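You operate a simulated robot arm through the tools that you are given. There is no shell and no other tool. Be economical: measure what you need, move in short steps, check, and stop when the job is done.

The job below is to be done with a simulated robot arm. You get a single attempt, and the scene is never put back.

TASK
Clear the fault: switch off the machine the desk display names, reset, set speed 4 and air 6, then start.
Fine: leave the other controls as they are.

The check looks at the end state, three seconds after you hand in, the way a careful person would. Anything else that was tipped, shoved, dropped, spilled or broken makes it a failure.

THE ROBOT
A 7-joint arm with a two-finger parallel gripper, fixed in place. Base frame: the origin is at the foot of the arm, x ahead of it, y to its left, z up; the work surface is at about z = 0.813. Units: m, degrees, N and s.
With the tool pointing down near the work surface it reaches from about 0.34 to 0.76 m from the base axis. Its first joint turns from -115.0 to 115.0 degrees. Payload 3.91 kg.
The tool frame sits at the grasp point between the pads (the TCP): z along the fingers, y along the line on which they close. The tips reach 0.03 m beyond it. Largest opening 0.11 m; finger width 0.02, thickness 0.01; the body of the gripper, 0.048 by 0.112 m, starts 0.055 m behind the TCP.
Orientation is that of the tool frame in the base frame, as a unit quaternion [x, y, z, w]. With the fingers straight down and closing along the base's y, the tool's x points along the base's -x, its y along +y and its z along -z.

THE INTERFACE
- The arm moves only by the tool jog_arm. Its argument "steps" is one flat list of numbers, 7 for each row, row after row: the shift along the base's x, y, z in m, then the turn, a rotation vector about the base's x, y, z in degrees, then the opening, from 0 (shut) to 1 (fully open). In form: [tx, ty, tz, rx, ry, rz, claw, tx, ty, tz, rx, ry, rz, claw, ...]. A call has 1 to 8 rows; each row shifts and turns the commanded pose from where the row before left it. A row lasts 0.2 s, in which the tool goes at most 0.05 m and 8.6 degrees; a call with a longer step from one row to the next is refused whole, and so is a gripper value outside its range. A pose out of reach is approached as far as the arm can. The call stops where the force on the tool passes 40 N (or 10 N more than at its start, if that is more) or the arm is blocked; 0.2 s more then pass. The fingers move at their own pace (about 0.108 m/s each) and stop on an object; they squeeze with about 22 N. The grip force told is the motor's: it shows also when the fingers shut on nothing. Time passes only in rows, and 0.2 s behind the last, so rows that do not move let the fingers close. It gives the time, the measured TCP pose, the force on the tool (base axes), the opening and the grip force at its end, in the units of the frame above (readings bear some noise).
- Cameras (640 x 400 px; columns grow to the right, rows downward): "scene" is fixed at [0.2215, -0.5022, 1.4337]; the picture's right is [0.98, -0.21, 0.00], its down [-0.08, -0.37, -0.93] and it looks along [0.19, 0.91, -0.38] (base axes); focal length 344 px, centre (320, 200). "wrist" rides on the gripper at [0.072, 0.017, -0.103] in the tool frame; the picture's right is [-0.23, 0.97, 0.00], its down [-0.76, -0.18, -0.62] and it looks along [-0.61, -0.14, 0.78] (tool axes); focal length 222 px, centre (320, 200).
- camera(camera): a new picture of that camera. No time passes.
- slide_trunk(by): slides the trunk up (or, below 0, down) by that many m; the arm rides with it, the base frame stays. It gives what a move gives, with no picture.
- measure_at(camera, pixels): for up to 12 pixels [column, row] of the newest picture of that camera ("zoom" is the newest enlarged one), the place [x, y, z] in the base frame of the surface seen there, good to about 0.002 m. No time passes.
- enlarge(camera, box): a new picture of the part [left, top, right, bottom] of that camera's present view, enlarged. No time passes.
- hand_in(): hands the job in; it is judged then, once.

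Go step by step. Measure first, check grasps and placings, and put right what went wrong. The budget is 80 turns and 34 pictures, counting those below and the enlarged ones. Unless the task says otherwise, let go and move clear before handing in, and close with one line.

The tools are called after ">>>" by a JSON object that holds its "fn" and its "kwargs". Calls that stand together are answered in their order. jog_arm: Moves the arm, as the interface text tells. Its arguments: {"type":"object","properties":{"steps":{"type":"array","items":{"type":"number"}}},"required":["steps"]} The other tools are called the same way: slide_trunk (by) slides the trunk up or down; camera (camera) takes a picture; measure_at (camera, pixels) gives the place of the surface under pixels of a picture; enlarge (camera, box) takes an enlarged picture of a part of a camera's view; hand_in () hands the job in.

At the start:

```text
t: 0.0
ee_pos: [0.4337, 0.3273, 1.2722]
tool_rot: [0.0, 1.0, 0.001, -0.001]
ft_force: [-0.5, 0.0, -0.3]
grip_width: 0.1097
finger_force: 0.0
trunk travel left (down, up): [-0.75, 0.24]
```

scene: 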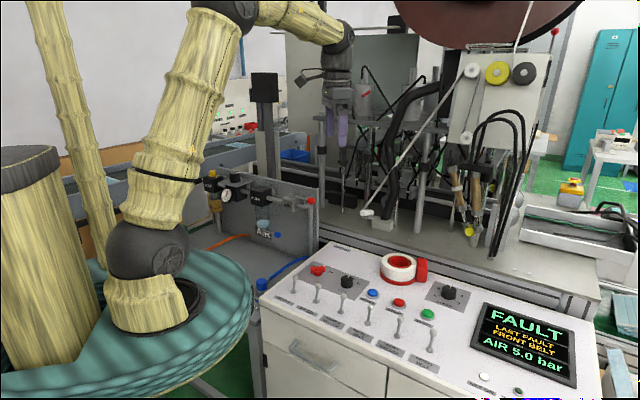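
wrist: 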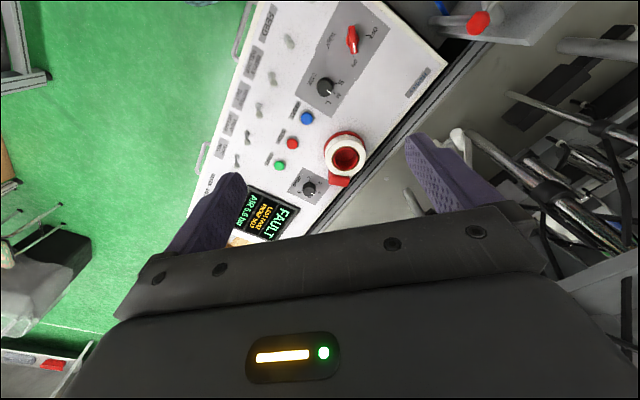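

The display (scene 523,345) says the last fault is FRONT BELT and air is 5.0 bar. I'll enlarge the panel to read the labels.

>>> {"fn": "enlarge", "kwargs": {"camera": "scene", "box": [260, 240, 460, 365]}}

>>> {"fn": "enlarge", "kwargs": {"camera": "wrist", "box": [200, 0, 440, 150]}}

>>> {"fn": "enlarge", "kwargs": {"camera": "scene", "box": [180, 150, 340, 250]}}

```text
3.20 times, centred on (360, 302) of scene
```

zoom: 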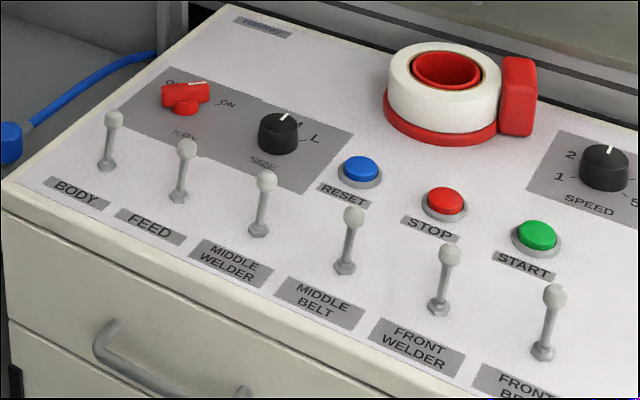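

```text
2.67 times, centred on (320, 75) of wrist
```

zoom: 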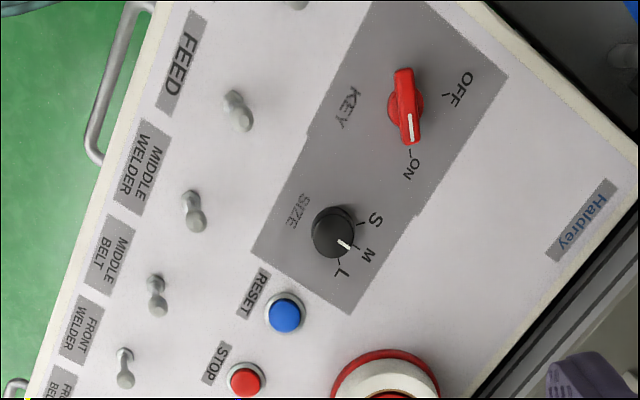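

```text
4.00 times, centred on (260, 200) of scene
```

zoom: 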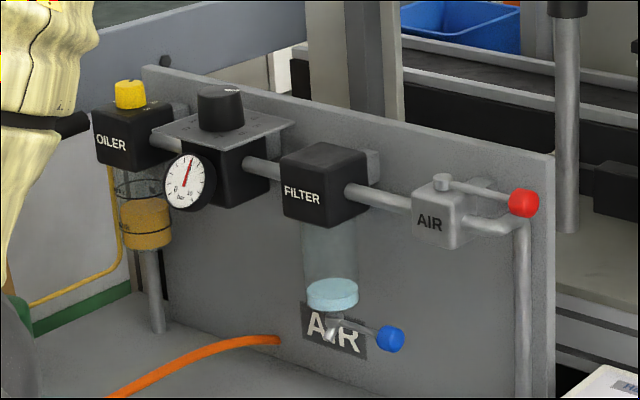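

Front Belt is the rightmost lever (scene 432,340). Next I'll measure the controls and look closer at the speed knob and the air regulator.

>>> {"fn": "measure_at", "kwargs": {"camera": "scene", "pixels": [[433, 332], [430, 349], [400, 319], [373, 291], [399, 301], [428, 312], [449, 290], [449, 305], [235, 173], [235, 184], [226, 195], [440, 365]]}}

>>> {"fn": "enlarge", "kwargs": {"camera": "scene", "box": [390, 270, 486, 390]}}

>>> {"fn": "enlarge", "kwargs": {"camera": "scene", "box": [205, 160, 269, 200]}}

>>> {"fn": "enlarge", "kwargs": {"camera": "wrist", "box": [210, 110, 370, 210]}}

```text
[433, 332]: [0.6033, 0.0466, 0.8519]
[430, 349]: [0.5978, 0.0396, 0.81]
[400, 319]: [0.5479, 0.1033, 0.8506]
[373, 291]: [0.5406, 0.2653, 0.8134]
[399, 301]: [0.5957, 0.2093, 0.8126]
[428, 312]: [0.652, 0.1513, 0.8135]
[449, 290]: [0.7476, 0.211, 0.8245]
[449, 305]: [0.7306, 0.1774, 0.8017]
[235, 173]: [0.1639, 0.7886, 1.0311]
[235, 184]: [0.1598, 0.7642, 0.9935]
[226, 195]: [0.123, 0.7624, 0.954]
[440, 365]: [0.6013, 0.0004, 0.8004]
```

```text
3.33 times, centred on (438, 330) of scene
```

zoom: 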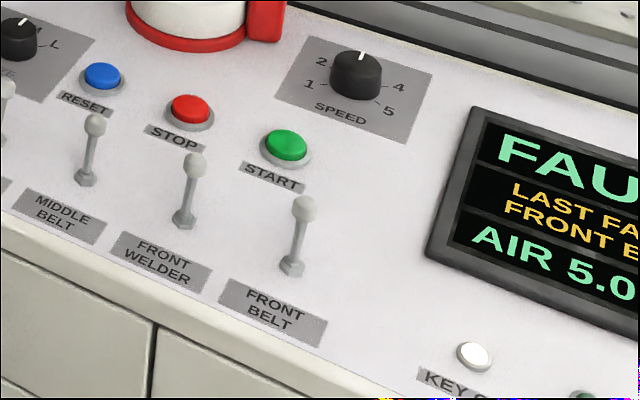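

```text
10.00 times, centred on (237, 180) of scene
```

zoom: 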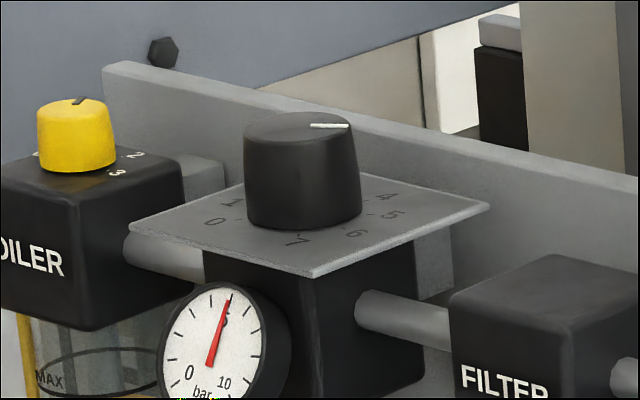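

```text
4.00 times, centred on (290, 160) of wrist
```

zoom: 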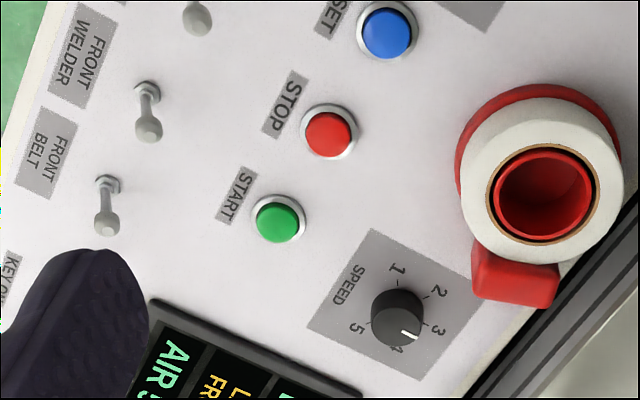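

The speed pointer sits around 3 (I need 4) and the air pointer around 5 (I need 6). I'll shut the fingers and move over the panel for a closer wrist view.

>>> {"fn": "jog_arm", "kwargs": {"steps": [0.008, -0.033, -0.033, 0, 0, 0, 0, 0.008, -0.033, -0.033, 0, 0, 0, 0, 0.008, -0.033, -0.033, 0, 0, 0, 0, 0.008, -0.033, -0.033, 0, 0, 0, 0, 0.008, -0.033, -0.033, 0, 0, 0, 0, 0.008, -0.033, -0.033, 0, 0, 0, 0]}}

>>> {"fn": "camera", "kwargs": {"camera": "wrist"}}

```text
t: 1.4
ee_pos: [0.4837, 0.1293, 1.0712]
tool_rot: [0.0, 1.0, 0.001, -0.001]
ft_force: [0.1, -0.2, -0.7]
grip_width: 0.0
finger_force: 22.0
trunk travel left (down, up): [-0.75, 0.24]
```

```text
25 pictures are left
```

wrist: 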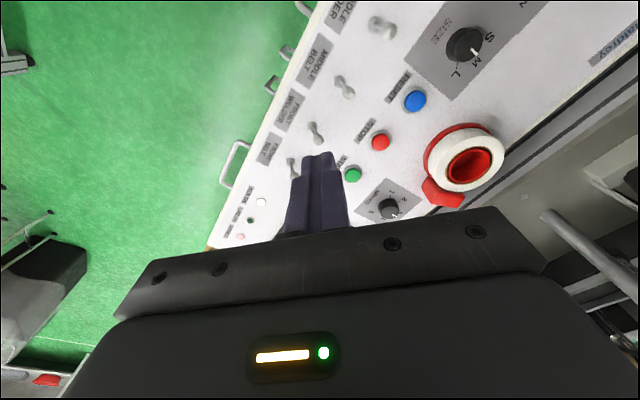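

>>> {"fn": "enlarge", "kwargs": {"camera": "wrist", "box": [240, 60, 480, 220]}}

>>> {"fn": "measure_at", "kwargs": {"camera": "wrist", "pixels": [[291, 162], [296, 174], [311, 127], [317, 138], [415, 100], [380, 141], [352, 174], [389, 207], [393, 212], [470, 165], [453, 198], [375, 193]]}}

```text
2.50 times, centred on (360, 140) of wrist
```

zoom: 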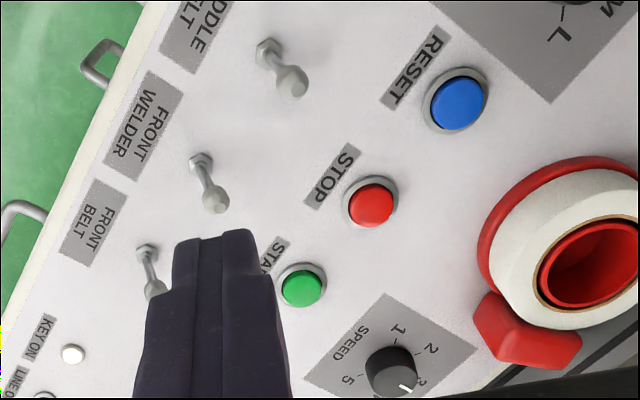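

```text
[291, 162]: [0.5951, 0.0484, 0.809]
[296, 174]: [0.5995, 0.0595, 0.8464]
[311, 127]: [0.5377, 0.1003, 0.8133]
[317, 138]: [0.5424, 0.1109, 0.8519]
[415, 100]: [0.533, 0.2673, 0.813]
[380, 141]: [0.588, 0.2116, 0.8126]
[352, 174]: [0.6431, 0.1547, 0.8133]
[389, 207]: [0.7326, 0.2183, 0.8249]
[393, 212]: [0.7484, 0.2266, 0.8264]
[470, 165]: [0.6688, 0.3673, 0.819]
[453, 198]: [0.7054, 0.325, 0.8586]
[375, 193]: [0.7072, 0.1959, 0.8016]
```

Every lever leans away from its label. I'll turn the tool 45° to line up with the panel and go above the far side of the Front Belt lever.

>>> {"fn": "jog_arm", "kwargs": {"steps": [0.023, -0.0093, -0.0202, 0, 0, 7.5, 0, 0.023, -0.0093, -0.0202, 0, 0, 7.5, 0, 0.023, -0.0093, -0.0202, 0, 0, 7.5, 0, 0.023, -0.0093, -0.0202, 0, 0, 7.5, 0, 0.023, -0.0093, -0.0202, 0, 0, 7.5, 0, 0.023, -0.0093, -0.0202, 0, 0, 7.5, 0]}}

>>> {"fn": "camera", "kwargs": {"camera": "wrist"}}

```text
t: 2.8
ee_pos: [0.6212, 0.0731, 0.9511]
tool_rot: [-0.384, 0.923, 0.0, 0.0]
ft_force: [0.6, 0.5, 0.6]
grip_width: 0.0
finger_force: 21.9
trunk travel left (down, up): [-0.75, 0.24]
```

```text
23 pictures are left
```

wrist: 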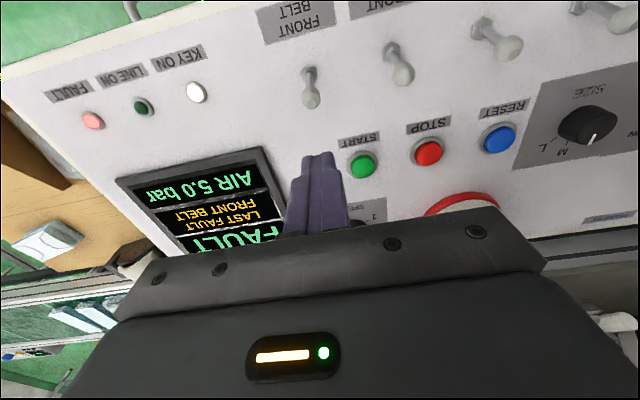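

>>> {"fn": "measure_at", "kwargs": {"camera": "wrist", "pixels": [[311, 99], [309, 75], [311, 105], [404, 78], [364, 165], [429, 152], [500, 138]]}}

```text
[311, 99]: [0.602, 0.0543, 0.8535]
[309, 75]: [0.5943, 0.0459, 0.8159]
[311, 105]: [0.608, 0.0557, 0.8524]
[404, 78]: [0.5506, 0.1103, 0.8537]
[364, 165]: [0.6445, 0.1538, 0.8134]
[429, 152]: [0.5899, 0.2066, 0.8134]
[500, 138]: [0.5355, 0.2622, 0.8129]
```

The ball is at (0.604, 0.054, 0.850), so the fingertips will clear it by about 9 mm. I'll descend and push toward the label.

>>> {"fn": "jog_arm", "kwargs": {"steps": [0, 0, -0.03, 0, 0, 0, 0, 0, 0, -0.03, 0, 0, 0, 0, 0, 0, -0.026, 0, 0, 0, 0, -0.006, -0.006, 0, 0, 0, 0, 0, -0.006, -0.006, 0, 0, 0, 0, 0, -0.006, -0.006, 0, 0, 0, 0, 0, -0.005, -0.005, 0, 0, 0, 0, 0]}}

>>> {"fn": "camera", "kwargs": {"camera": "wrist"}}

```text
t: 4.4
ee_pos: [0.6005, 0.0526, 0.8667]
tool_rot: [-0.383, 0.924, 0.0, 0.002]
ft_force: [10.1, 10.8, -0.8]
grip_width: 0.0001
finger_force: 22.1
trunk travel left (down, up): [-0.75, 0.24]
```

```text
22 pictures are left
```

wrist: 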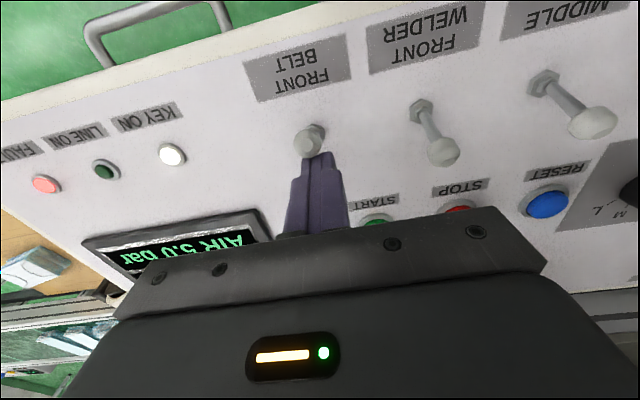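

The lever is about vertical with roughly 15 N on the tool, so I'll keep pushing.

>>> {"fn": "jog_arm", "kwargs": {"steps": [-0.005, -0.005, 0, 0, 0, 0, 0, -0.005, -0.005, 0, 0, 0, 0, 0, -0.004, -0.004, 0, 0, 0, 0, 0]}}

>>> {"fn": "camera", "kwargs": {"camera": "wrist"}}

```text
t: 4.9
ee_pos: [0.5985, 0.0525, 0.8693]
tool_rot: [-0.387, 0.922, 0.002, 0.012]
ft_force: [10.9, 11.1, -2.5]
grip_width: 0.0
finger_force: 22.4
trunk travel left (down, up): [-0.75, 0.24]
stopped in row 2: the force on the tool passed its limit (the readings are from after the stop); the commanded pose is now the measured one
```

```text
21 pictures are left
```

wrist: 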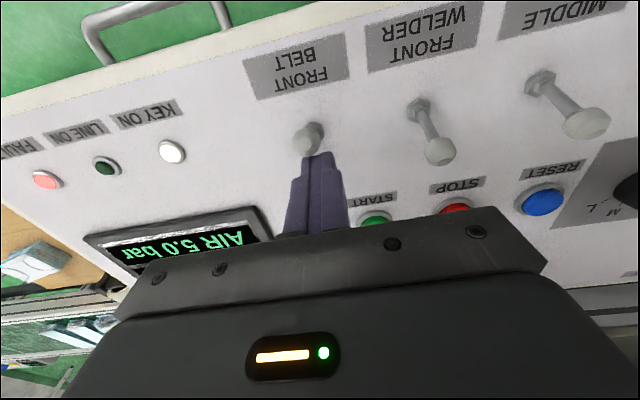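

>>> {"fn": "measure_at", "kwargs": {"camera": "wrist", "pixels": [[308, 138], [308, 145], [315, 128], [437, 150], [417, 108], [318, 124]]}}

>>> {"fn": "enlarge", "kwargs": {"camera": "scene", "box": [380, 290, 476, 370]}}

```text
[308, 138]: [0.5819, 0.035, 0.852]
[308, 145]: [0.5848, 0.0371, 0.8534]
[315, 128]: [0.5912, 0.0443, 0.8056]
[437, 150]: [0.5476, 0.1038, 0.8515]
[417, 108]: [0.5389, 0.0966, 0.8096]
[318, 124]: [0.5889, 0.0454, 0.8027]
```

```text
5.00 times, centred on (428, 330) of scene
```

zoom: 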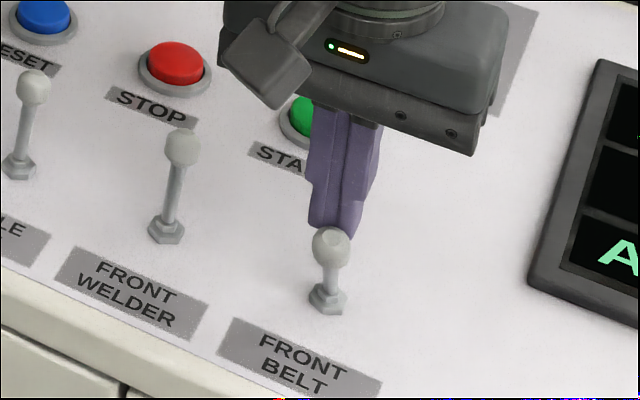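

The ball is now at (0.585, 0.037), thrown toward the label, so Front Belt is off. I'll lift away and go above RESET.

>>> {"fn": "jog_arm", "kwargs": {"steps": [0.006, 0.006, 0.01, 0, 0, 0, 0, 0, 0, 0.035, 0, 0, 0, 0, 0, 0, 0.035, 0, 0, 0, 0, -0.0137, 0.04, 0, 0, 0, 0, 0, -0.0137, 0.04, 0, 0, 0, 0, 0, -0.0137, 0.04, 0, 0, 0, 0, 0, -0.0137, 0.04, 0, 0, 0, 0, 0, -0.0137, 0.0445, 0, 0, 0, 0, 0]}}

>>> {"fn": "camera", "kwargs": {"camera": "scene"}}

```text
t: 6.7
ee_pos: [0.5328, 0.2631, 0.9476]
tool_rot: [-0.385, 0.923, 0.0, 0.009]
ft_force: [0.0, 0.9, 1.1]
grip_width: 0.0
finger_force: 21.9
trunk travel left (down, up): [-0.75, 0.24]
```

```text
19 pictures are left
```

scene: 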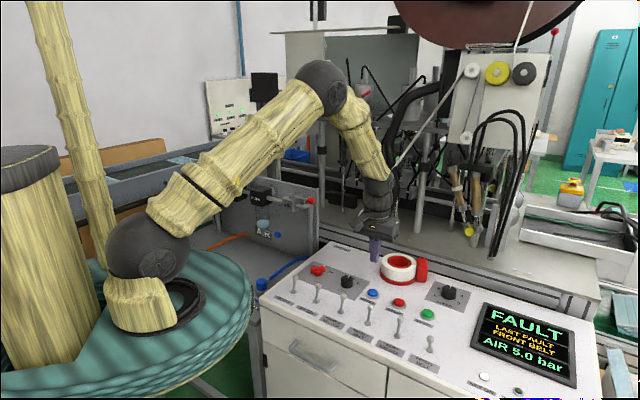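

The lever stays down (432,345). I'll press RESET now.

>>> {"fn": "jog_arm", "kwargs": {"steps": [0.003, 0.001, -0.045, 0, 0, 0, 0, 0, 0, -0.045, 0, 0, 0, 0, 0, 0, -0.008, 0, 0, 0, 0, 0, 0, -0.005, 0, 0, 0, 0, 0, 0, -0.004, 0, 0, 0, 0, 0, 0, -0.003, 0, 0, 0, 0]}}

>>> {"fn": "enlarge", "kwargs": {"camera": "scene", "box": [340, 250, 580, 400]}}

```text
t: 8.1
ee_pos: [0.5371, 0.2614, 0.8393]
tool_rot: [-0.385, 0.923, 0.0, 0.009]
ft_force: [-1.2, -0.1, 3.3]
grip_width: 0.0001
finger_force: 22.2
trunk travel left (down, up): [-0.75, 0.24]
```

```text
2.67 times, centred on (460, 325) of scene
```

zoom: 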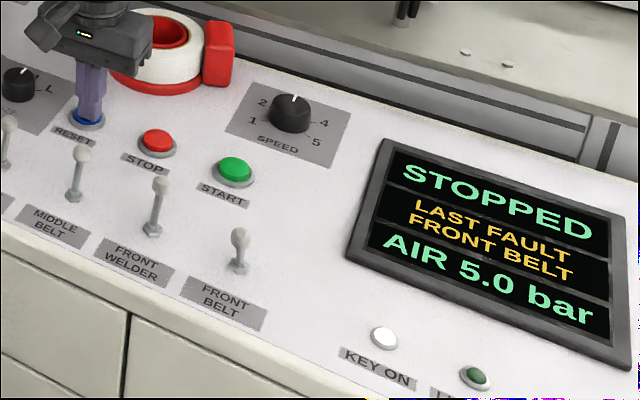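

The display reads STOPPED, so RESET worked. I'll measure the speed dial from this enlarged picture and lift away.

>>> {"fn": "measure_at", "kwargs": {"camera": "zoom", "pixels": [[252, 121], [263, 102], [325, 123], [317, 142], [291, 104], [294, 95], [278, 142], [272, 112], [309, 115], [219, 60], [190, 32], [290, 124]]}}

>>> {"fn": "jog_arm", "kwargs": {"steps": [0, 0, 0.04, 0, 0, 0, 0, 0, 0, 0.04, 0, 0, 0, 0, 0, 0, 0.04, 0, 0, 0, 0, 0.03, -0.035, 0.015, 0, 0, 0, 0, 0.03, -0.035, 0.015, 0, 0, 0, 0, 0.03, -0.03, 0.01, 0, 0, 0, 0, 0.03, -0.01, 0, 0, 0, 0, 0]}}

>>> {"fn": "camera", "kwargs": {"camera": "wrist"}}

```text
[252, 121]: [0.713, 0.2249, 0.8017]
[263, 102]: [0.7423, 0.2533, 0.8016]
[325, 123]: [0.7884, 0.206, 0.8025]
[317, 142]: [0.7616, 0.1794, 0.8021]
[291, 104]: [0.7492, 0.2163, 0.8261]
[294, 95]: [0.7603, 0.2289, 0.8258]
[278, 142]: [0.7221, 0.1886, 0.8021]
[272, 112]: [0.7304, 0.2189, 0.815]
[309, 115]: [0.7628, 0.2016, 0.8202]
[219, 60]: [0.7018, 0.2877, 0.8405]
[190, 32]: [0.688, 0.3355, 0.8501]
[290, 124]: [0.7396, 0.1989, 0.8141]
```

```text
t: 9.7
ee_pos: [0.6578, 0.1505, 0.9969]
tool_rot: [-0.384, 0.923, 0.001, 0.009]
ft_force: [-0.2, -0.8, 0.0]
grip_width: 0.0
finger_force: 22.0
trunk travel left (down, up): [-0.75, 0.24]
```

```text
17 pictures are left
```

wrist: 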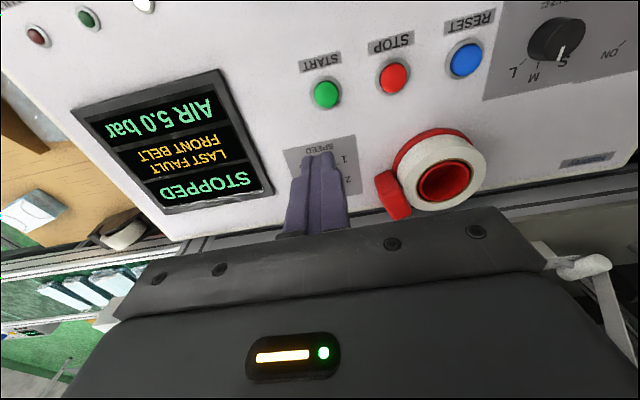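

Opposite labels place the dial centre at (0.751, 0.216), with the numbers 60° apart and the pointer at 3. I need a 60° clockwise turn, so I'll open the fingers partway and go above it.

>>> {"fn": "jog_arm", "kwargs": {"steps": [0.0235, 0.0165, -0.015, 0, 0, 0, 0.5, 0.0235, 0.0165, -0.02, 0, 0, 0, 0.5, 0.0235, 0.0165, -0.025, 0, 0, 0, 0.5, 0.023, 0.016, -0.03, 0, 0, 0, 0.5, 0, 0, 0, 0, 0, 0, 0.5]}}

>>> {"fn": "enlarge", "kwargs": {"camera": "scene", "box": [390, 220, 518, 320]}}

```text
t: 10.9
ee_pos: [0.7323, 0.2132, 0.9118]
tool_rot: [-0.385, 0.923, 0.001, 0.01]
ft_force: [-0.2, -0.1, 0.7]
grip_width: 0.0553
finger_force: 0.1
out of reach, approached as far as the arm can: row 4
trunk travel left (down, up): [-0.75, 0.24]
```

```text
4.00 times, centred on (454, 270) of scene
```

zoom: 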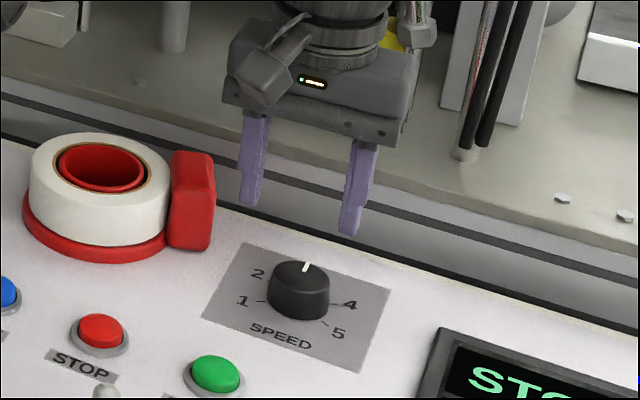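

The arm ran out of reach at r≈0.763, and I need 0.782. I'll measure the joint heights to see which way to slide the trunk.

>>> {"fn": "measure_at", "kwargs": {"camera": "scene", "pixels": [[152, 262], [322, 88], [378, 195], [145, 300], [330, 130]]}}

```text
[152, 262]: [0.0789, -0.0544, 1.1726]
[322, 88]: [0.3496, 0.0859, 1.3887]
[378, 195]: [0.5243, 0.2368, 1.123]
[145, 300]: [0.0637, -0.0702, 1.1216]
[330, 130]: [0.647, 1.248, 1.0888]
```

The shoulder is at z≈1.17, above the wrist. I'll lower the trunk by 8 cm and tilt the tool outward about its own closing axis to gain reach, raising the arm first.

>>> {"fn": "jog_arm", "kwargs": {"steps": [-0.01, 0, 0.045, 0, 0, 0, 0.5, -0.02, -0.01, 0.04, 0, 0, 0, 0.5]}}

>>> {"fn": "slide_trunk", "kwargs": {"by": -0.08}}

>>> {"fn": "jog_arm", "kwargs": {"steps": [0, 0, 0, 5, -5, 0, 0.5, 0, 0, 0, 5, -5, 0, 0.5]}}

```text
t: 11.5
ee_pos: [0.7026, 0.2006, 0.9965]
tool_rot: [-0.384, 0.923, 0.001, 0.008]
ft_force: [-0.1, -0.2, -1.1]
grip_width: 0.0549
finger_force: 0.1
trunk travel left (down, up): [-0.75, 0.24]
```

```text
t: 12.7
ee_pos: [0.704, 0.2012, 0.9154]
tool_rot: [-0.385, 0.923, 0.001, 0.01]
ft_force: [-0.1, -0.8, 0.4]
grip_width: 0.055
finger_force: 0.0
trunk travel left (down, up): [-0.67, 0.32]
```

```text
t: 13.2
ee_pos: [0.7033, 0.2028, 0.9171]
tool_rot: [-0.381, 0.915, 0.048, 0.122]
ft_force: [0.0, 0.4, -1.1]
grip_width: 0.0551
finger_force: 0.0
trunk travel left (down, up): [-0.67, 0.32]
```

>>> {"fn": "jog_arm", "kwargs": {"steps": [0.022, 0.0047, -0.02, 0, 0, 0, 0.5, 0.0217, 0.0045, -0.015, 0, 0, 0, 0.5, 0, 0, 0, 0, 0, 0, 0.5]}}

>>> {"fn": "enlarge", "kwargs": {"camera": "scene", "box": [390, 220, 518, 320]}}

```text
t: 14.1
ee_pos: [0.7474, 0.211, 0.8809]
tool_rot: [-0.381, 0.915, 0.048, 0.124]
ft_force: [-0.7, -0.2, 0.2]
grip_width: 0.055
finger_force: 0.1
trunk travel left (down, up): [-0.67, 0.32]
```

```text
4.00 times, centred on (454, 270) of scene
```

zoom: 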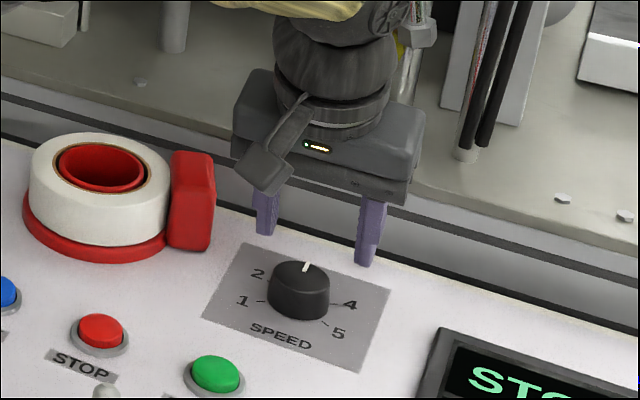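

>>> {"fn": "measure_at", "kwargs": {"camera": "zoom", "pixels": [[260, 228], [270, 232], [363, 260], [375, 255], [359, 250], [380, 240], [290, 272], [310, 275], [302, 290], [272, 285], [328, 300], [299, 316]]}}

```text
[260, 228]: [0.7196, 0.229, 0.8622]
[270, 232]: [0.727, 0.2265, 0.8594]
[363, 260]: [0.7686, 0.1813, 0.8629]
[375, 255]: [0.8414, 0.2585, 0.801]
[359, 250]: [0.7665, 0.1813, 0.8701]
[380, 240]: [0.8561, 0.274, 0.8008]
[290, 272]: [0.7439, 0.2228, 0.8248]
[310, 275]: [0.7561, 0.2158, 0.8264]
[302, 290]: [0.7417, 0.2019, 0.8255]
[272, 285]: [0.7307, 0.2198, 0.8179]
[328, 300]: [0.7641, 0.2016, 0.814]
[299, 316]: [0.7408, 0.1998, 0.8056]
```

The finger positions (u=0.379 along the closing line) straddle the knob (u=0.3785), so the alignment is good. I'll descend and close.

>>> {"fn": "jog_arm", "kwargs": {"steps": [0, 0.001, -0.02, 0, 0, 0, 0.5, 0, 0, -0.015, 0, 0, 0, 0.5, 0, 0, -0.008, 0, 0, 0, 0.5, 0, 0, 0, 0, 0, 0, 0.3, 0, 0, 0, 0, 0, 0, 0.1, 0, 0, 0, 0, 0, 0, 0.1]}}

>>> {"fn": "enlarge", "kwargs": {"camera": "scene", "box": [390, 220, 518, 320]}}

```text
t: 15.4
ee_pos: [0.745, 0.2155, 0.8376]
tool_rot: [-0.381, 0.915, 0.05, 0.121]
ft_force: [-10.8, 11.8, -2.0]
grip_width: 0.0403
finger_force: 45.6
trunk travel left (down, up): [-0.67, 0.32]
```

```text
4.00 times, centred on (454, 270) of scene
```

zoom: 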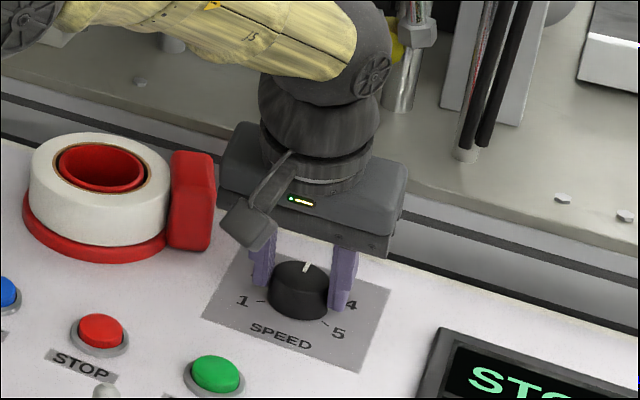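

The knob is gripped (width 0.040) with a small side load. I'll turn it 60° clockwise about the vertical with a slight position correction.

>>> {"fn": "jog_arm", "kwargs": {"steps": [-0.002, 0.003, 0, 0, 0, -5, 0.1, -0.0002, 0.0008, 0, 0, 0, -8, 0.1, -0.0002, 0.0008, 0, 0, 0, -8, 0.1, -0.0002, 0.0008, 0, 0, 0, -8, 0.1, -0.0002, 0.0008, 0, 0, 0, -8, 0.1, -0.0002, 0.0008, 0, 0, 0, -8, 0.1, -0.0002, 0.0008, 0, 0, 0, -8, 0.1, -0.0002, 0.0008, 0, 0, 0, -7, 0.1]}}

>>> {"fn": "enlarge", "kwargs": {"camera": "scene", "box": [390, 220, 518, 320]}}

```text
t: 17.2
ee_pos: [0.7432, 0.2208, 0.838]
tool_rot: [0.129, 0.983, -0.021, 0.129]
ft_force: [-18.5, 8.4, -5.8]
grip_width: 0.0404
finger_force: 45.2
trunk travel left (down, up): [-0.67, 0.32]
```

```text
4.00 times, centred on (454, 270) of scene
```

zoom: 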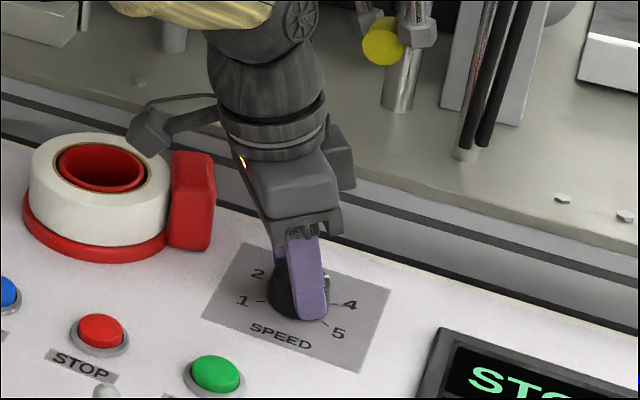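

The pointer shows to the right of the finger (325,282). I'll release, lift and check.

>>> {"fn": "jog_arm", "kwargs": {"steps": [0, 0, 0, 0, 0, 0, 0.55, 0, 0, 0, 0, 0, 0, 0.55, 0, 0, 0.03, 0, 0, 0, 0.55, 0, 0, 0.04, 0, 0, 0, 0.55, -0.03, 0, 0.03, 0, 0, 0, 0.3, -0.04, 0, 0.02, 0, 0, 0, 0]}}

>>> {"fn": "enlarge", "kwargs": {"camera": "scene", "box": [390, 220, 518, 320]}}

```text
t: 18.6
ee_pos: [0.6741, 0.2208, 0.9602]
tool_rot: [0.127, 0.983, -0.021, 0.131]
ft_force: [0.1, -0.5, 0.0]
grip_width: 0.0002
finger_force: 22.2
trunk travel left (down, up): [-0.67, 0.32]
```

```text
4.00 times, centred on (454, 270) of scene
```

zoom: 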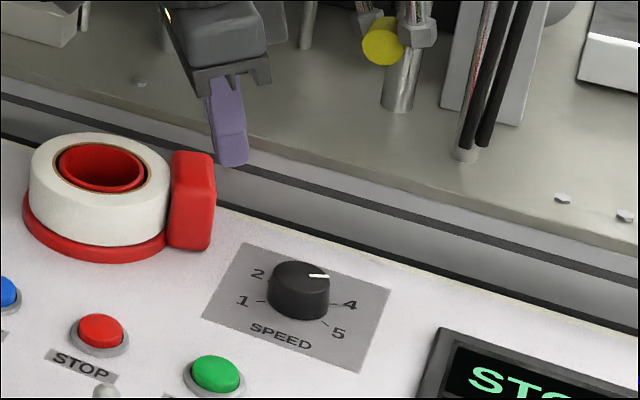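

>>> {"fn": "measure_at", "kwargs": {"camera": "zoom", "pixels": [[311, 276], [328, 277], [320, 276], [349, 305], [332, 305]]}}

```text
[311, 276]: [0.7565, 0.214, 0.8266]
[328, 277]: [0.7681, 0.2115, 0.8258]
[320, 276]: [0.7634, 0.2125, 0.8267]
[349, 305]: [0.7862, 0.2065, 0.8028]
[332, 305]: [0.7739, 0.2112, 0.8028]
```

Speed points at 4 (about -14°, matching the label). Now the air regulator: I'll enlarge its dial and measure it.

>>> {"fn": "enlarge", "kwargs": {"camera": "scene", "box": [205, 160, 269, 200]}}

>>> {"fn": "measure_at", "kwargs": {"camera": "zoom", "pixels": [[387, 198], [391, 215], [355, 234], [293, 241], [215, 222], [232, 203], [312, 126], [347, 126], [300, 120], [300, 200], [245, 160], [360, 165]]}}

```text
10.00 times, centred on (237, 180) of scene
```

zoom: 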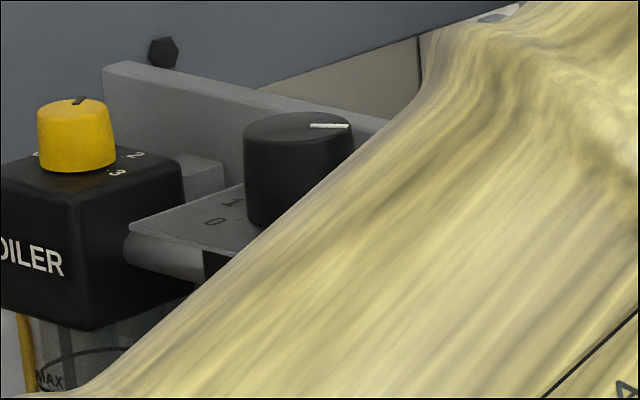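

```text
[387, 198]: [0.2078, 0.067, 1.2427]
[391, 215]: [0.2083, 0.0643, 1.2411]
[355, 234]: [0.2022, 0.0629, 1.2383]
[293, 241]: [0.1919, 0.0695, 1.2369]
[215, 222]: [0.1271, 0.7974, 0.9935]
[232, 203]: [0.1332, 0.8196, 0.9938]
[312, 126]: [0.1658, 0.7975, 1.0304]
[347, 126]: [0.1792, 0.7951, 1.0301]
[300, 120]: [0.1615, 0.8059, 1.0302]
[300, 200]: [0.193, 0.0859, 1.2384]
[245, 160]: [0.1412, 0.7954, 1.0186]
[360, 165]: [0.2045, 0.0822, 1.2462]
```

The air pointer is at about -10° azimuth and the knob is near (0.162, 0.797, 1.03). Before sweeping across I'll raise the trunk and arm, then check for obstacles on the way.

>>> {"fn": "slide_trunk", "kwargs": {"by": 0.13}}

>>> {"fn": "jog_arm", "kwargs": {"steps": [-0.03, 0, 0.03, 0, 0, 0, 0, -0.03, 0, 0.035, 0, 0, 0, 0, -0.03, 0, 0.035, 0, 0, 0, 0]}}

>>> {"fn": "camera", "kwargs": {"camera": "scene"}}

```text
t: 20.2
ee_pos: [0.6753, 0.2223, 1.0889]
tool_rot: [0.128, 0.983, -0.02, 0.129]
ft_force: [0.3, -0.5, -0.8]
grip_width: 0.0
finger_force: 22.1
trunk travel left (down, up): [-0.8, 0.19]
```

```text
t: 21.0
ee_pos: [0.5845, 0.2225, 1.1896]
tool_rot: [0.127, 0.983, -0.019, 0.13]
ft_force: [-0.5, 0.1, -0.2]
grip_width: 0.0
finger_force: 22.2
trunk travel left (down, up): [-0.8, 0.19]
```

```text
10 pictures are left
```

scene: 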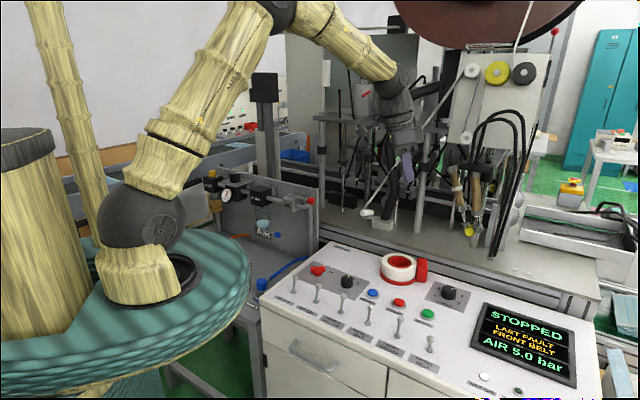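

>>> {"fn": "measure_at", "kwargs": {"camera": "scene", "pixels": [[264, 90], [266, 150], [326, 70], [212, 172], [298, 203], [320, 190], [243.7, 179.8], [244.1, 181.5], [240.5, 183.4], [234.3, 184.1], [226.5, 182.2], [228.2, 180.3]]}}

```text
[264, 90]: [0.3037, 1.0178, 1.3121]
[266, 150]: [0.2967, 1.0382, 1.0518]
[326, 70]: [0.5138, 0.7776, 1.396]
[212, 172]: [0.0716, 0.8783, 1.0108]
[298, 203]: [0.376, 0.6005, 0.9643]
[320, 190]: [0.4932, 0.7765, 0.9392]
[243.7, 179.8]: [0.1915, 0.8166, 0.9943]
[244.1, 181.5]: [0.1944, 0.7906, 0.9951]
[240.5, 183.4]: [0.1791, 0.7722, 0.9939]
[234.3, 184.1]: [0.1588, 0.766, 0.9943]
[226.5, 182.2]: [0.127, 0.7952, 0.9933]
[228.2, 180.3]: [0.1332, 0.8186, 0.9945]
```

The labels fit a circle centred at (0.161, 0.801) with 40° steps: 5 at -10°, 6 at -50°. The sweep path at r≈0.62 is clear, so I'll swing over in two calls, turning the tool along the way.

>>> {"fn": "jog_arm", "kwargs": {"steps": [-0.0175, 0.0415, 0, 0, 0, 8.14, 0, -0.0205, 0.0402, 0, 0, 0, 8.14, 0, -0.0233, 0.0385, 0, 0, 0, 8.14, 0, -0.026, 0.0368, 0, 0, 0, 8.14, 0, -0.0286, 0.0348, 0, 0, 0, 8.14, 0, -0.031, 0.0327, 0, 0, 0, 8.14, 0, -0.0332, 0.0303, 0, 0, 0, 8.14, 0]}}

>>> {"fn": "jog_arm", "kwargs": {"steps": [-0.0354, 0.0279, 0, 0, 0, 8.14, 0, -0.0373, 0.0252, 0, 0, 0, 8.14, 0, -0.039, 0.0225, 0, 0, 0, 8.14, 0, -0.0406, 0.0197, 0, 0, 0, 8.14, 0, -0.0418, 0.0166, 0, 0, 0, 8.14, 0.3, -0.043, 0.0136, 0, 0, 0, 8.14, 0.6, -0.0438, 0.0105, 0, 0, 0, 8.14, 0.6]}}

>>> {"fn": "camera", "kwargs": {"camera": "scene"}}

```text
t: 22.6
ee_pos: [0.4022, 0.4776, 1.1898]
tool_rot: [-0.359, 0.924, 0.044, 0.125]
ft_force: [-0.6, 0.3, -0.1]
grip_width: 0.0
finger_force: 21.9
trunk travel left (down, up): [-0.8, 0.19]
```

```text
t: 24.2
ee_pos: [0.1231, 0.6128, 1.1894]
tool_rot: [0.755, -0.642, -0.097, -0.088]
ft_force: [-0.5, 0.6, -0.6]
grip_width: 0.0657
finger_force: 0.1
trunk travel left (down, up): [-0.8, 0.19]
```

```text
9 pictures are left
```

scene: 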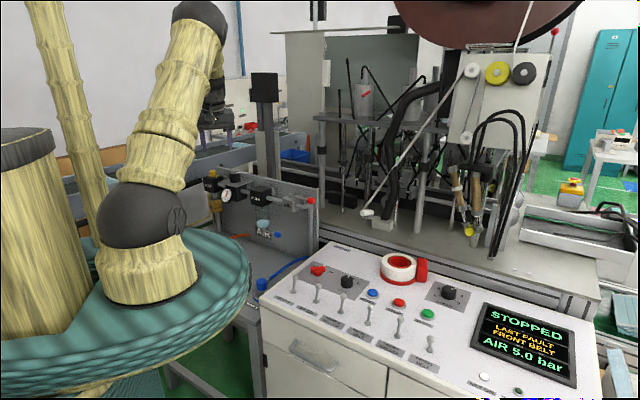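

I'm over on the air side with clear space around. I'll add 8° of tilt and move to hover above the regulator knob.

>>> {"fn": "jog_arm", "kwargs": {"steps": [0, 0, 0, 7.9, 1.0, 0, 0.6, 0.0078, 0.0345, -0.015, 0, 0, 0, 0.6, 0.0078, 0.0345, -0.015, 0, 0, 0, 0.6, 0.0078, 0.0345, -0.015, 0, 0, 0, 0.6, 0.0078, 0.0345, -0.018, 0, 0, 0, 0.6, 0.0078, 0.0345, -0.02, 0, 0, 0, 0.6, 0, 0, 0, 0, 0, 0, 0.6]}}

>>> {"fn": "enlarge", "kwargs": {"camera": "scene", "box": [185, 130, 297, 200]}}

```text
t: 25.8
ee_pos: [0.1629, 0.7688, 1.1043]
tool_rot: [0.746, -0.636, -0.148, -0.134]
ft_force: [0.0, 0.3, 0.7]
grip_width: 0.066
finger_force: 0.1
out of reach, approached as far as the arm can: row 6
trunk travel left (down, up): [-0.8, 0.19]
```

```text
5.71 times, centred on (241, 165) of scene
```

zoom: 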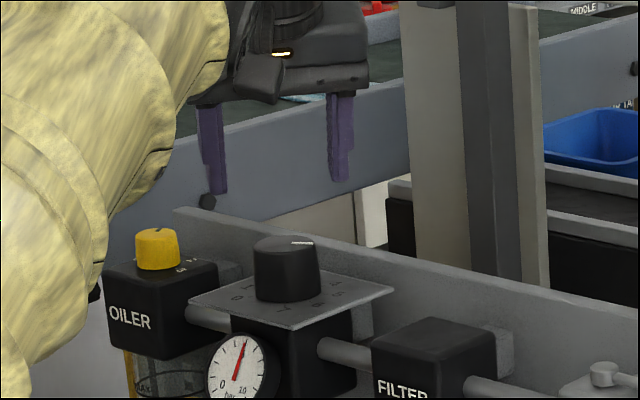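

Still about 2 cm short on reach. I'll tilt a further 12° and see where the tool settles.

>>> {"fn": "jog_arm", "kwargs": {"steps": [0, 0, 0, 5.95, 0.78, 0, 0.6, 0, 0, 0, 5.95, 0.78, 0, 0.6, 0, 0, 0, 0, 0, 0, 0.6]}}

```text
t: 26.6
ee_pos: [0.1623, 0.7689, 1.1041]
tool_rot: [0.726, -0.618, -0.225, -0.202]
ft_force: [0.0, 0.6, -1.1]
grip_width: 0.0659
finger_force: 0.1
trunk travel left (down, up): [-0.8, 0.19]
```

>>> {"fn": "jog_arm", "kwargs": {"steps": [0, 0.0206, -0.012, 0, 0, 0, 0.6, 0, 0, -0.022, 0, 0, 0, 0.6, 0, 0, 0, 0, 0, 0, 0.6]}}

>>> {"fn": "enlarge", "kwargs": {"camera": "scene", "box": [185, 130, 297, 200]}}

```text
t: 27.4
ee_pos: [0.1635, 0.7908, 1.0691]
tool_rot: [0.726, -0.618, -0.224, -0.202]
ft_force: [0.4, 0.6, 0.3]
grip_width: 0.0661
finger_force: 0.0
trunk travel left (down, up): [-0.8, 0.19]
```

```text
5.71 times, centred on (241, 165) of scene
```

zoom: 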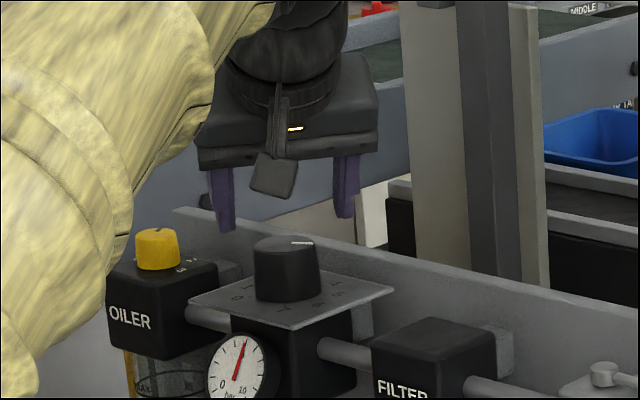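

The fingers straddle the knob (mid column 285 against 287). I'll descend and close.

>>> {"fn": "jog_arm", "kwargs": {"steps": [-0.001, -0.001, -0.02, 0, 0, 0, 0.6, 0, 0, -0.012, 0, 0, 0, 0.6, 0, 0, -0.007, 0, 0, 0, 0.6, 0, 0, 0, 0, 0, 0, 0.4, 0, 0, 0, 0, 0, 0, 0.1, 0, 0, 0, 0, 0, 0, 0.1]}}

>>> {"fn": "enlarge", "kwargs": {"camera": "scene", "box": [185, 130, 297, 200]}}

```text
t: 28.8
ee_pos: [0.1598, 0.7912, 1.0302]
tool_rot: [0.726, -0.618, -0.225, -0.202]
ft_force: [-1.6, 0.4, -0.5]
grip_width: 0.0429
finger_force: 44.8
trunk travel left (down, up): [-0.8, 0.19]
```

```text
5.71 times, centred on (241, 165) of scene
```

zoom: 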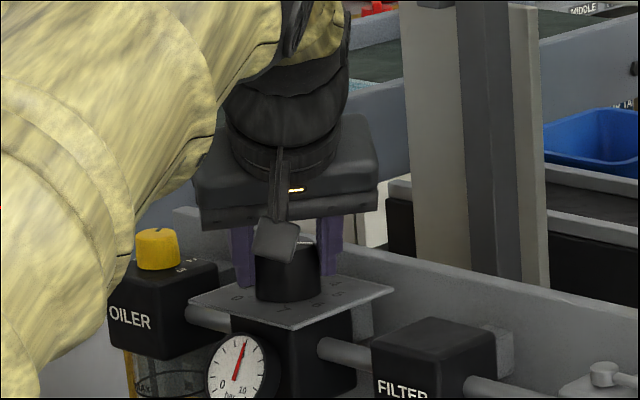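

Gripped (width 0.043, side load small). I'll turn 40° clockwise about the knob axis.

>>> {"fn": "jog_arm", "kwargs": {"steps": [-0.0014, 0.0001, 0, 0, 0, -8, 0.1, -0.0014, 0.0003, 0, 0, 0, -8, 0.1, -0.0013, 0.0005, 0, 0, 0, -8, 0.1, -0.0013, 0.0007, 0, 0, 0, -8, 0.1, -0.0012, 0.0008, 0, 0, 0, -8, 0.1, 0, 0, 0, 0, 0, 0, 0.1]}}

>>> {"fn": "camera", "kwargs": {"camera": "scene"}}

```text
t: 30.2
ee_pos: [0.1524, 0.7924, 1.0312]
tool_rot: [-0.471, 0.829, 0.142, 0.267]
ft_force: [-6.9, -0.1, 1.8]
grip_width: 0.0428
finger_force: 45.3
trunk travel left (down, up): [-0.8, 0.19]
```

```text
5 pictures are left
```

scene: 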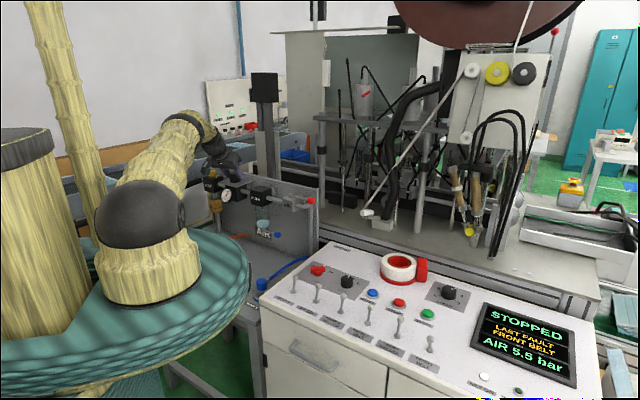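

>>> {"fn": "enlarge", "kwargs": {"camera": "scene", "box": [470, 300, 580, 390]}}

```text
4.44 times, centred on (525, 345) of scene
```

zoom: 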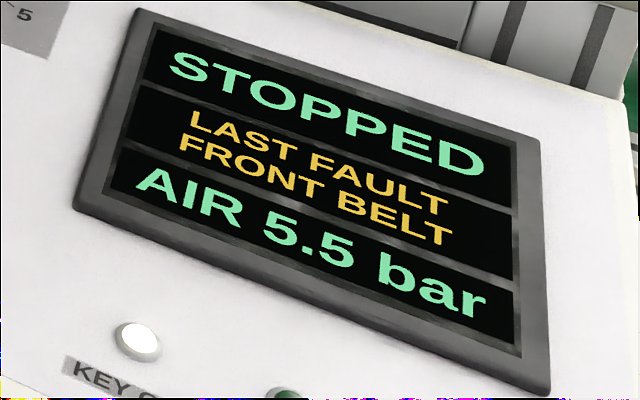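

It reads 5.5 bar, which is either a lag or some slip. I'll let time pass, release, lift clear and look at both the dial and the display.

>>> {"fn": "jog_arm", "kwargs": {"steps": [0, 0, 0, 0, 0, 0, 0.1, 0, 0, 0, 0, 0, 0, 0.6, 0, 0, 0, 0, 0, 0, 0.6, 0, 0, 0.025, 0, 0, 0, 0.6, 0, 0, 0.03, 0, 0, 0, 0.6, 0, 0, 0.03, 0, 0, 0, 0.6, 0, 0, 0, 0, 0, 0, 0.6, 0, 0, 0, 0, 0, 0, 0.6]}}

>>> {"fn": "enlarge", "kwargs": {"camera": "scene", "box": [190, 150, 590, 400]}}

```text
t: 32.0
ee_pos: [0.1534, 0.7924, 1.1161]
tool_rot: [-0.47, 0.829, 0.142, 0.267]
ft_force: [0.9, -0.8, 0.0]
grip_width: 0.0659
finger_force: 0.1
trunk travel left (down, up): [-0.8, 0.19]
```

```text
1.60 times, centred on (390, 275) of scene
```

zoom: 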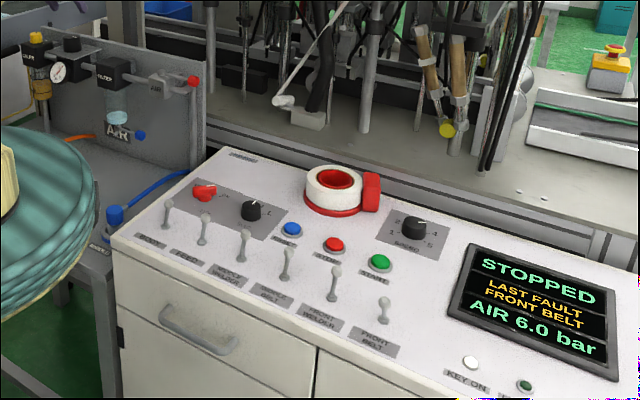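

Air now reads 6.0 bar; it was just lag. I'll shut the fingers, retract, remove the tilt and sweep back to the panel for START.

>>> {"fn": "jog_arm", "kwargs": {"steps": [-0.004, -0.02, 0.035, 0, 0, 0, 0.3, -0.006, -0.036, 0.02, -5.9, 3.76, 0, 0, -0.006, -0.036, 0.01, -5.9, 3.76, 0, 0, -0.006, -0.036, 0.01, -5.9, 3.76, 0, 0, -0.007, -0.036, 0, -5.9, 3.76, 0, 0, 0, 0, 0, -5.9, 3.76, 0, 0]}}

>>> {"fn": "jog_arm", "kwargs": {"steps": [0.0438, -0.0105, 0, 0, 0, -3.2, 0, 0.043, -0.0136, 0, 0, 0, -3.2, 0, 0.0418, -0.0166, 0, 0, 0, -3.2, 0, 0.0406, -0.0197, 0, 0, 0, -3.2, 0, 0.039, -0.0225, 0, 0, 0, -3.2, 0, 0.0373, -0.0252, 0, 0, 0, -3.2, 0, 0.0354, -0.0279, 0, 0, 0, -3.2, 0]}}

>>> {"fn": "jog_arm", "kwargs": {"steps": [0.0332, -0.0303, 0, 0, 0, -3.2, 0, 0.031, -0.0327, 0, 0, 0, -3.2, 0, 0.0286, -0.0348, 0, 0, 0, -3.2, 0, 0.026, -0.0368, 0, 0, 0, -3.2, 0, 0.0233, -0.0385, 0, 0, 0, -3.2, 0, 0.0205, -0.0402, 0, 0, 0, -3.2, 0, 0.0175, -0.0415, 0, 0, 0, -3.2, 0]}}

```text
t: 33.4
ee_pos: [0.1242, 0.6281, 1.1902]
tool_rot: [-0.493, 0.87, 0.0, 0.0]
ft_force: [0.2, 0.0, 0.1]
grip_width: 0.0001
finger_force: 22.3
trunk travel left (down, up): [-0.8, 0.19]
```

```text
t: 35.0
ee_pos: [0.4085, 0.4912, 1.1893]
tool_rot: [-0.315, 0.949, 0.002, 0.0]
ft_force: [-0.1, -0.3, -0.3]
grip_width: 0.0
finger_force: 22.7
trunk travel left (down, up): [-0.8, 0.19]
```

```text
t: 36.6
ee_pos: [0.59, 0.2354, 1.1894]
tool_rot: [-0.124, 0.992, 0.001, 0.0]
ft_force: [-0.2, -0.9, 0.5]
grip_width: 0.0001
finger_force: 21.6
trunk travel left (down, up): [-0.8, 0.19]
```

>>> {"fn": "jog_arm", "kwargs": {"steps": [0.019, -0.0278, -0.035, 0, 0, 0, 0, 0.019, -0.0278, -0.035, 0, 0, 0, 0, 0.019, -0.0278, -0.035, 0, 0, 0, 0, 0, 0, -0.045, 0, 0, 0, 0, 0, 0, -0.045, 0, 0, 0, 0, 0, 0, -0.045, 0, 0, 0, 0, 0, 0, -0.04, 0, 0, 0, 0]}}

>>> {"fn": "enlarge", "kwargs": {"camera": "scene", "box": [380, 220, 540, 340]}}

```text
t: 38.2
ee_pos: [0.6443, 0.152, 0.9057]
tool_rot: [-0.125, 0.992, -0.001, 0.002]
ft_force: [0.2, -0.1, -0.3]
grip_width: 0.0001
finger_force: 21.7
trunk travel left (down, up): [-0.8, 0.19]
```

```text
3.33 times, centred on (460, 280) of scene
```

zoom: 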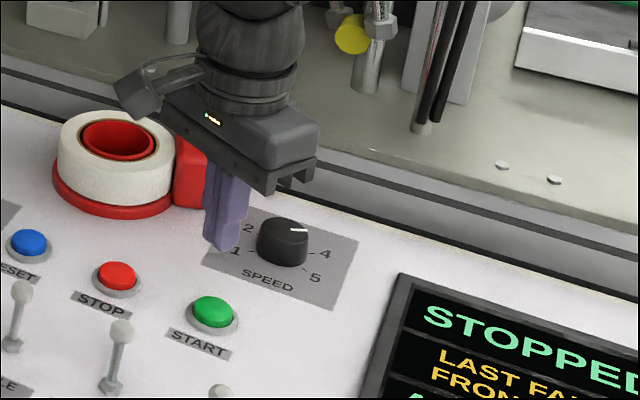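

The tips are lined up over START (212,310). I'll press it, then lift away.

>>> {"fn": "jog_arm", "kwargs": {"steps": [0.001, 0, -0.045, 0, 0, 0, 0, 0, 0, -0.012, 0, 0, 0, 0, 0, 0, -0.005, 0, 0, 0, 0, 0, 0, -0.004, 0, 0, 0, 0, 0, 0, -0.001, 0, 0, 0, 0]}}

>>> {"fn": "jog_arm", "kwargs": {"steps": [0, 0, 0.04, 0, 0, 0, 0, 0, 0, 0.045, 0, 0, 0, 0, -0.01, 0.01, 0.045, 0, 0, 0, 0, -0.02, 0.02, 0.04, 0, 0, 0, 0, -0.03, 0.02, 0.03, 0, 0, 0, 0]}}

>>> {"fn": "enlarge", "kwargs": {"camera": "scene", "box": [260, 225, 580, 400]}}

```text
t: 39.4
ee_pos: [0.6443, 0.1528, 0.8435]
tool_rot: [-0.125, 0.992, 0.0, 0.001]
ft_force: [0.1, 0.6, 0.8]
grip_width: 0.0
finger_force: 21.9
trunk travel left (down, up): [-0.8, 0.19]
```

```text
t: 40.6
ee_pos: [0.583, 0.2016, 1.0425]
tool_rot: [-0.126, 0.992, 0.0, 0.0]
ft_force: [-1.0, 0.9, 0.5]
grip_width: 0.0001
finger_force: 22.2
trunk travel left (down, up): [-0.8, 0.19]
```

```text
2.00 times, centred on (420, 312) of scene
```

zoom: 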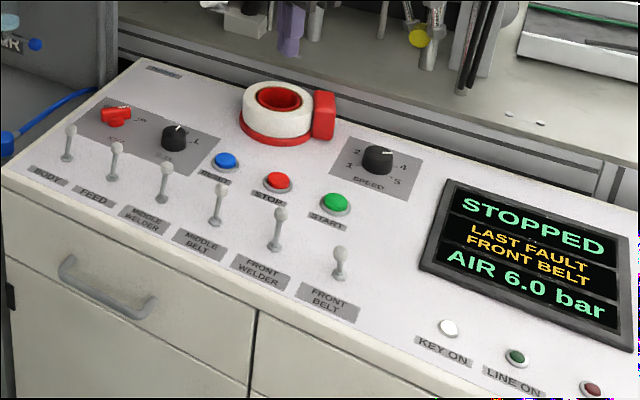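

START wasn't pressed far enough: the tool stopped at z 0.8435 with no load, where RESET needed 0.839. I'll go back and press deeper.

>>> {"fn": "jog_arm", "kwargs": {"steps": [0.03, -0.02, -0.03, 0, 0, 0, 0, 0.02, -0.02, -0.04, 0, 0, 0, 0, 0.011, -0.009, -0.045, 0, 0, 0, 0, 0, 0, -0.045, 0, 0, 0, 0, 0, 0, -0.035, 0, 0, 0, 0, 0, 0, -0.005, 0, 0, 0, 0, 0, 0, -0.003, 0, 0, 0, 0, 0, 0, -0.002, 0, 0, 0, 0]}}

```text
t: 42.4
ee_pos: [0.6459, 0.1557, 0.8378]
tool_rot: [-0.125, 0.992, 0.0, 0.002]
ft_force: [2.0, 1.4, 2.9]
grip_width: 0.0
finger_force: 21.8
trunk travel left (down, up): [-0.8, 0.19]
```

>>> {"fn": "jog_arm", "kwargs": {"steps": [0, -0.002, -0.002, 0, 0, 0, 0, 0, 0, -0.0015, 0, 0, 0, 0]}}

```text
t: 43.0
ee_pos: [0.6452, 0.1544, 0.8366]
tool_rot: [-0.125, 0.992, 0.001, 0.002]
ft_force: [2.6, 6.2, 14.6]
grip_width: 0.0
finger_force: 22.1
trunk travel left (down, up): [-0.8, 0.19]
```

The button bottomed out at about 15 N, so it's pressed. I'll lift away and verify with the last picture.

>>> {"fn": "jog_arm", "kwargs": {"steps": [0, 0, 0.04, 0, 0, 0, 0, 0, 0, 0.045, 0, 0, 0, 0, -0.01, 0.01, 0.045, 0, 0, 0, 0, -0.02, 0.02, 0.04, 0, 0, 0, 0, -0.03, 0.02, 0.03, 0, 0, 0, 0]}}

>>> {"fn": "enlarge", "kwargs": {"camera": "scene", "box": [260, 225, 580, 400]}}

```text
t: 44.2
ee_pos: [0.5847, 0.2022, 1.0337]
tool_rot: [-0.125, 0.992, 0.0, 0.002]
ft_force: [-0.6, 0.6, -0.1]
grip_width: 0.0001
finger_force: 22.8
trunk travel left (down, up): [-0.8, 0.19]
```

```text
2.00 times, centred on (420, 312) of scene
```

zoom: 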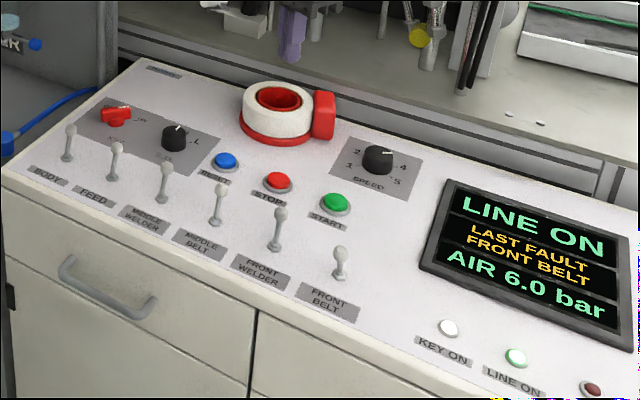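

The display reads LINE ON with air at 6.0 bar, speed is at 4, Front Belt is off and the arm is clear, so I'm handing in.

>>> {"fn": "hand_in", "kwargs": {}}

```text
The job is handed in.
```

The fault is cleared: Front Belt is switched off, the panel was reset, speed is at 4, air reads 6.0 bar, and the display shows LINE ON.
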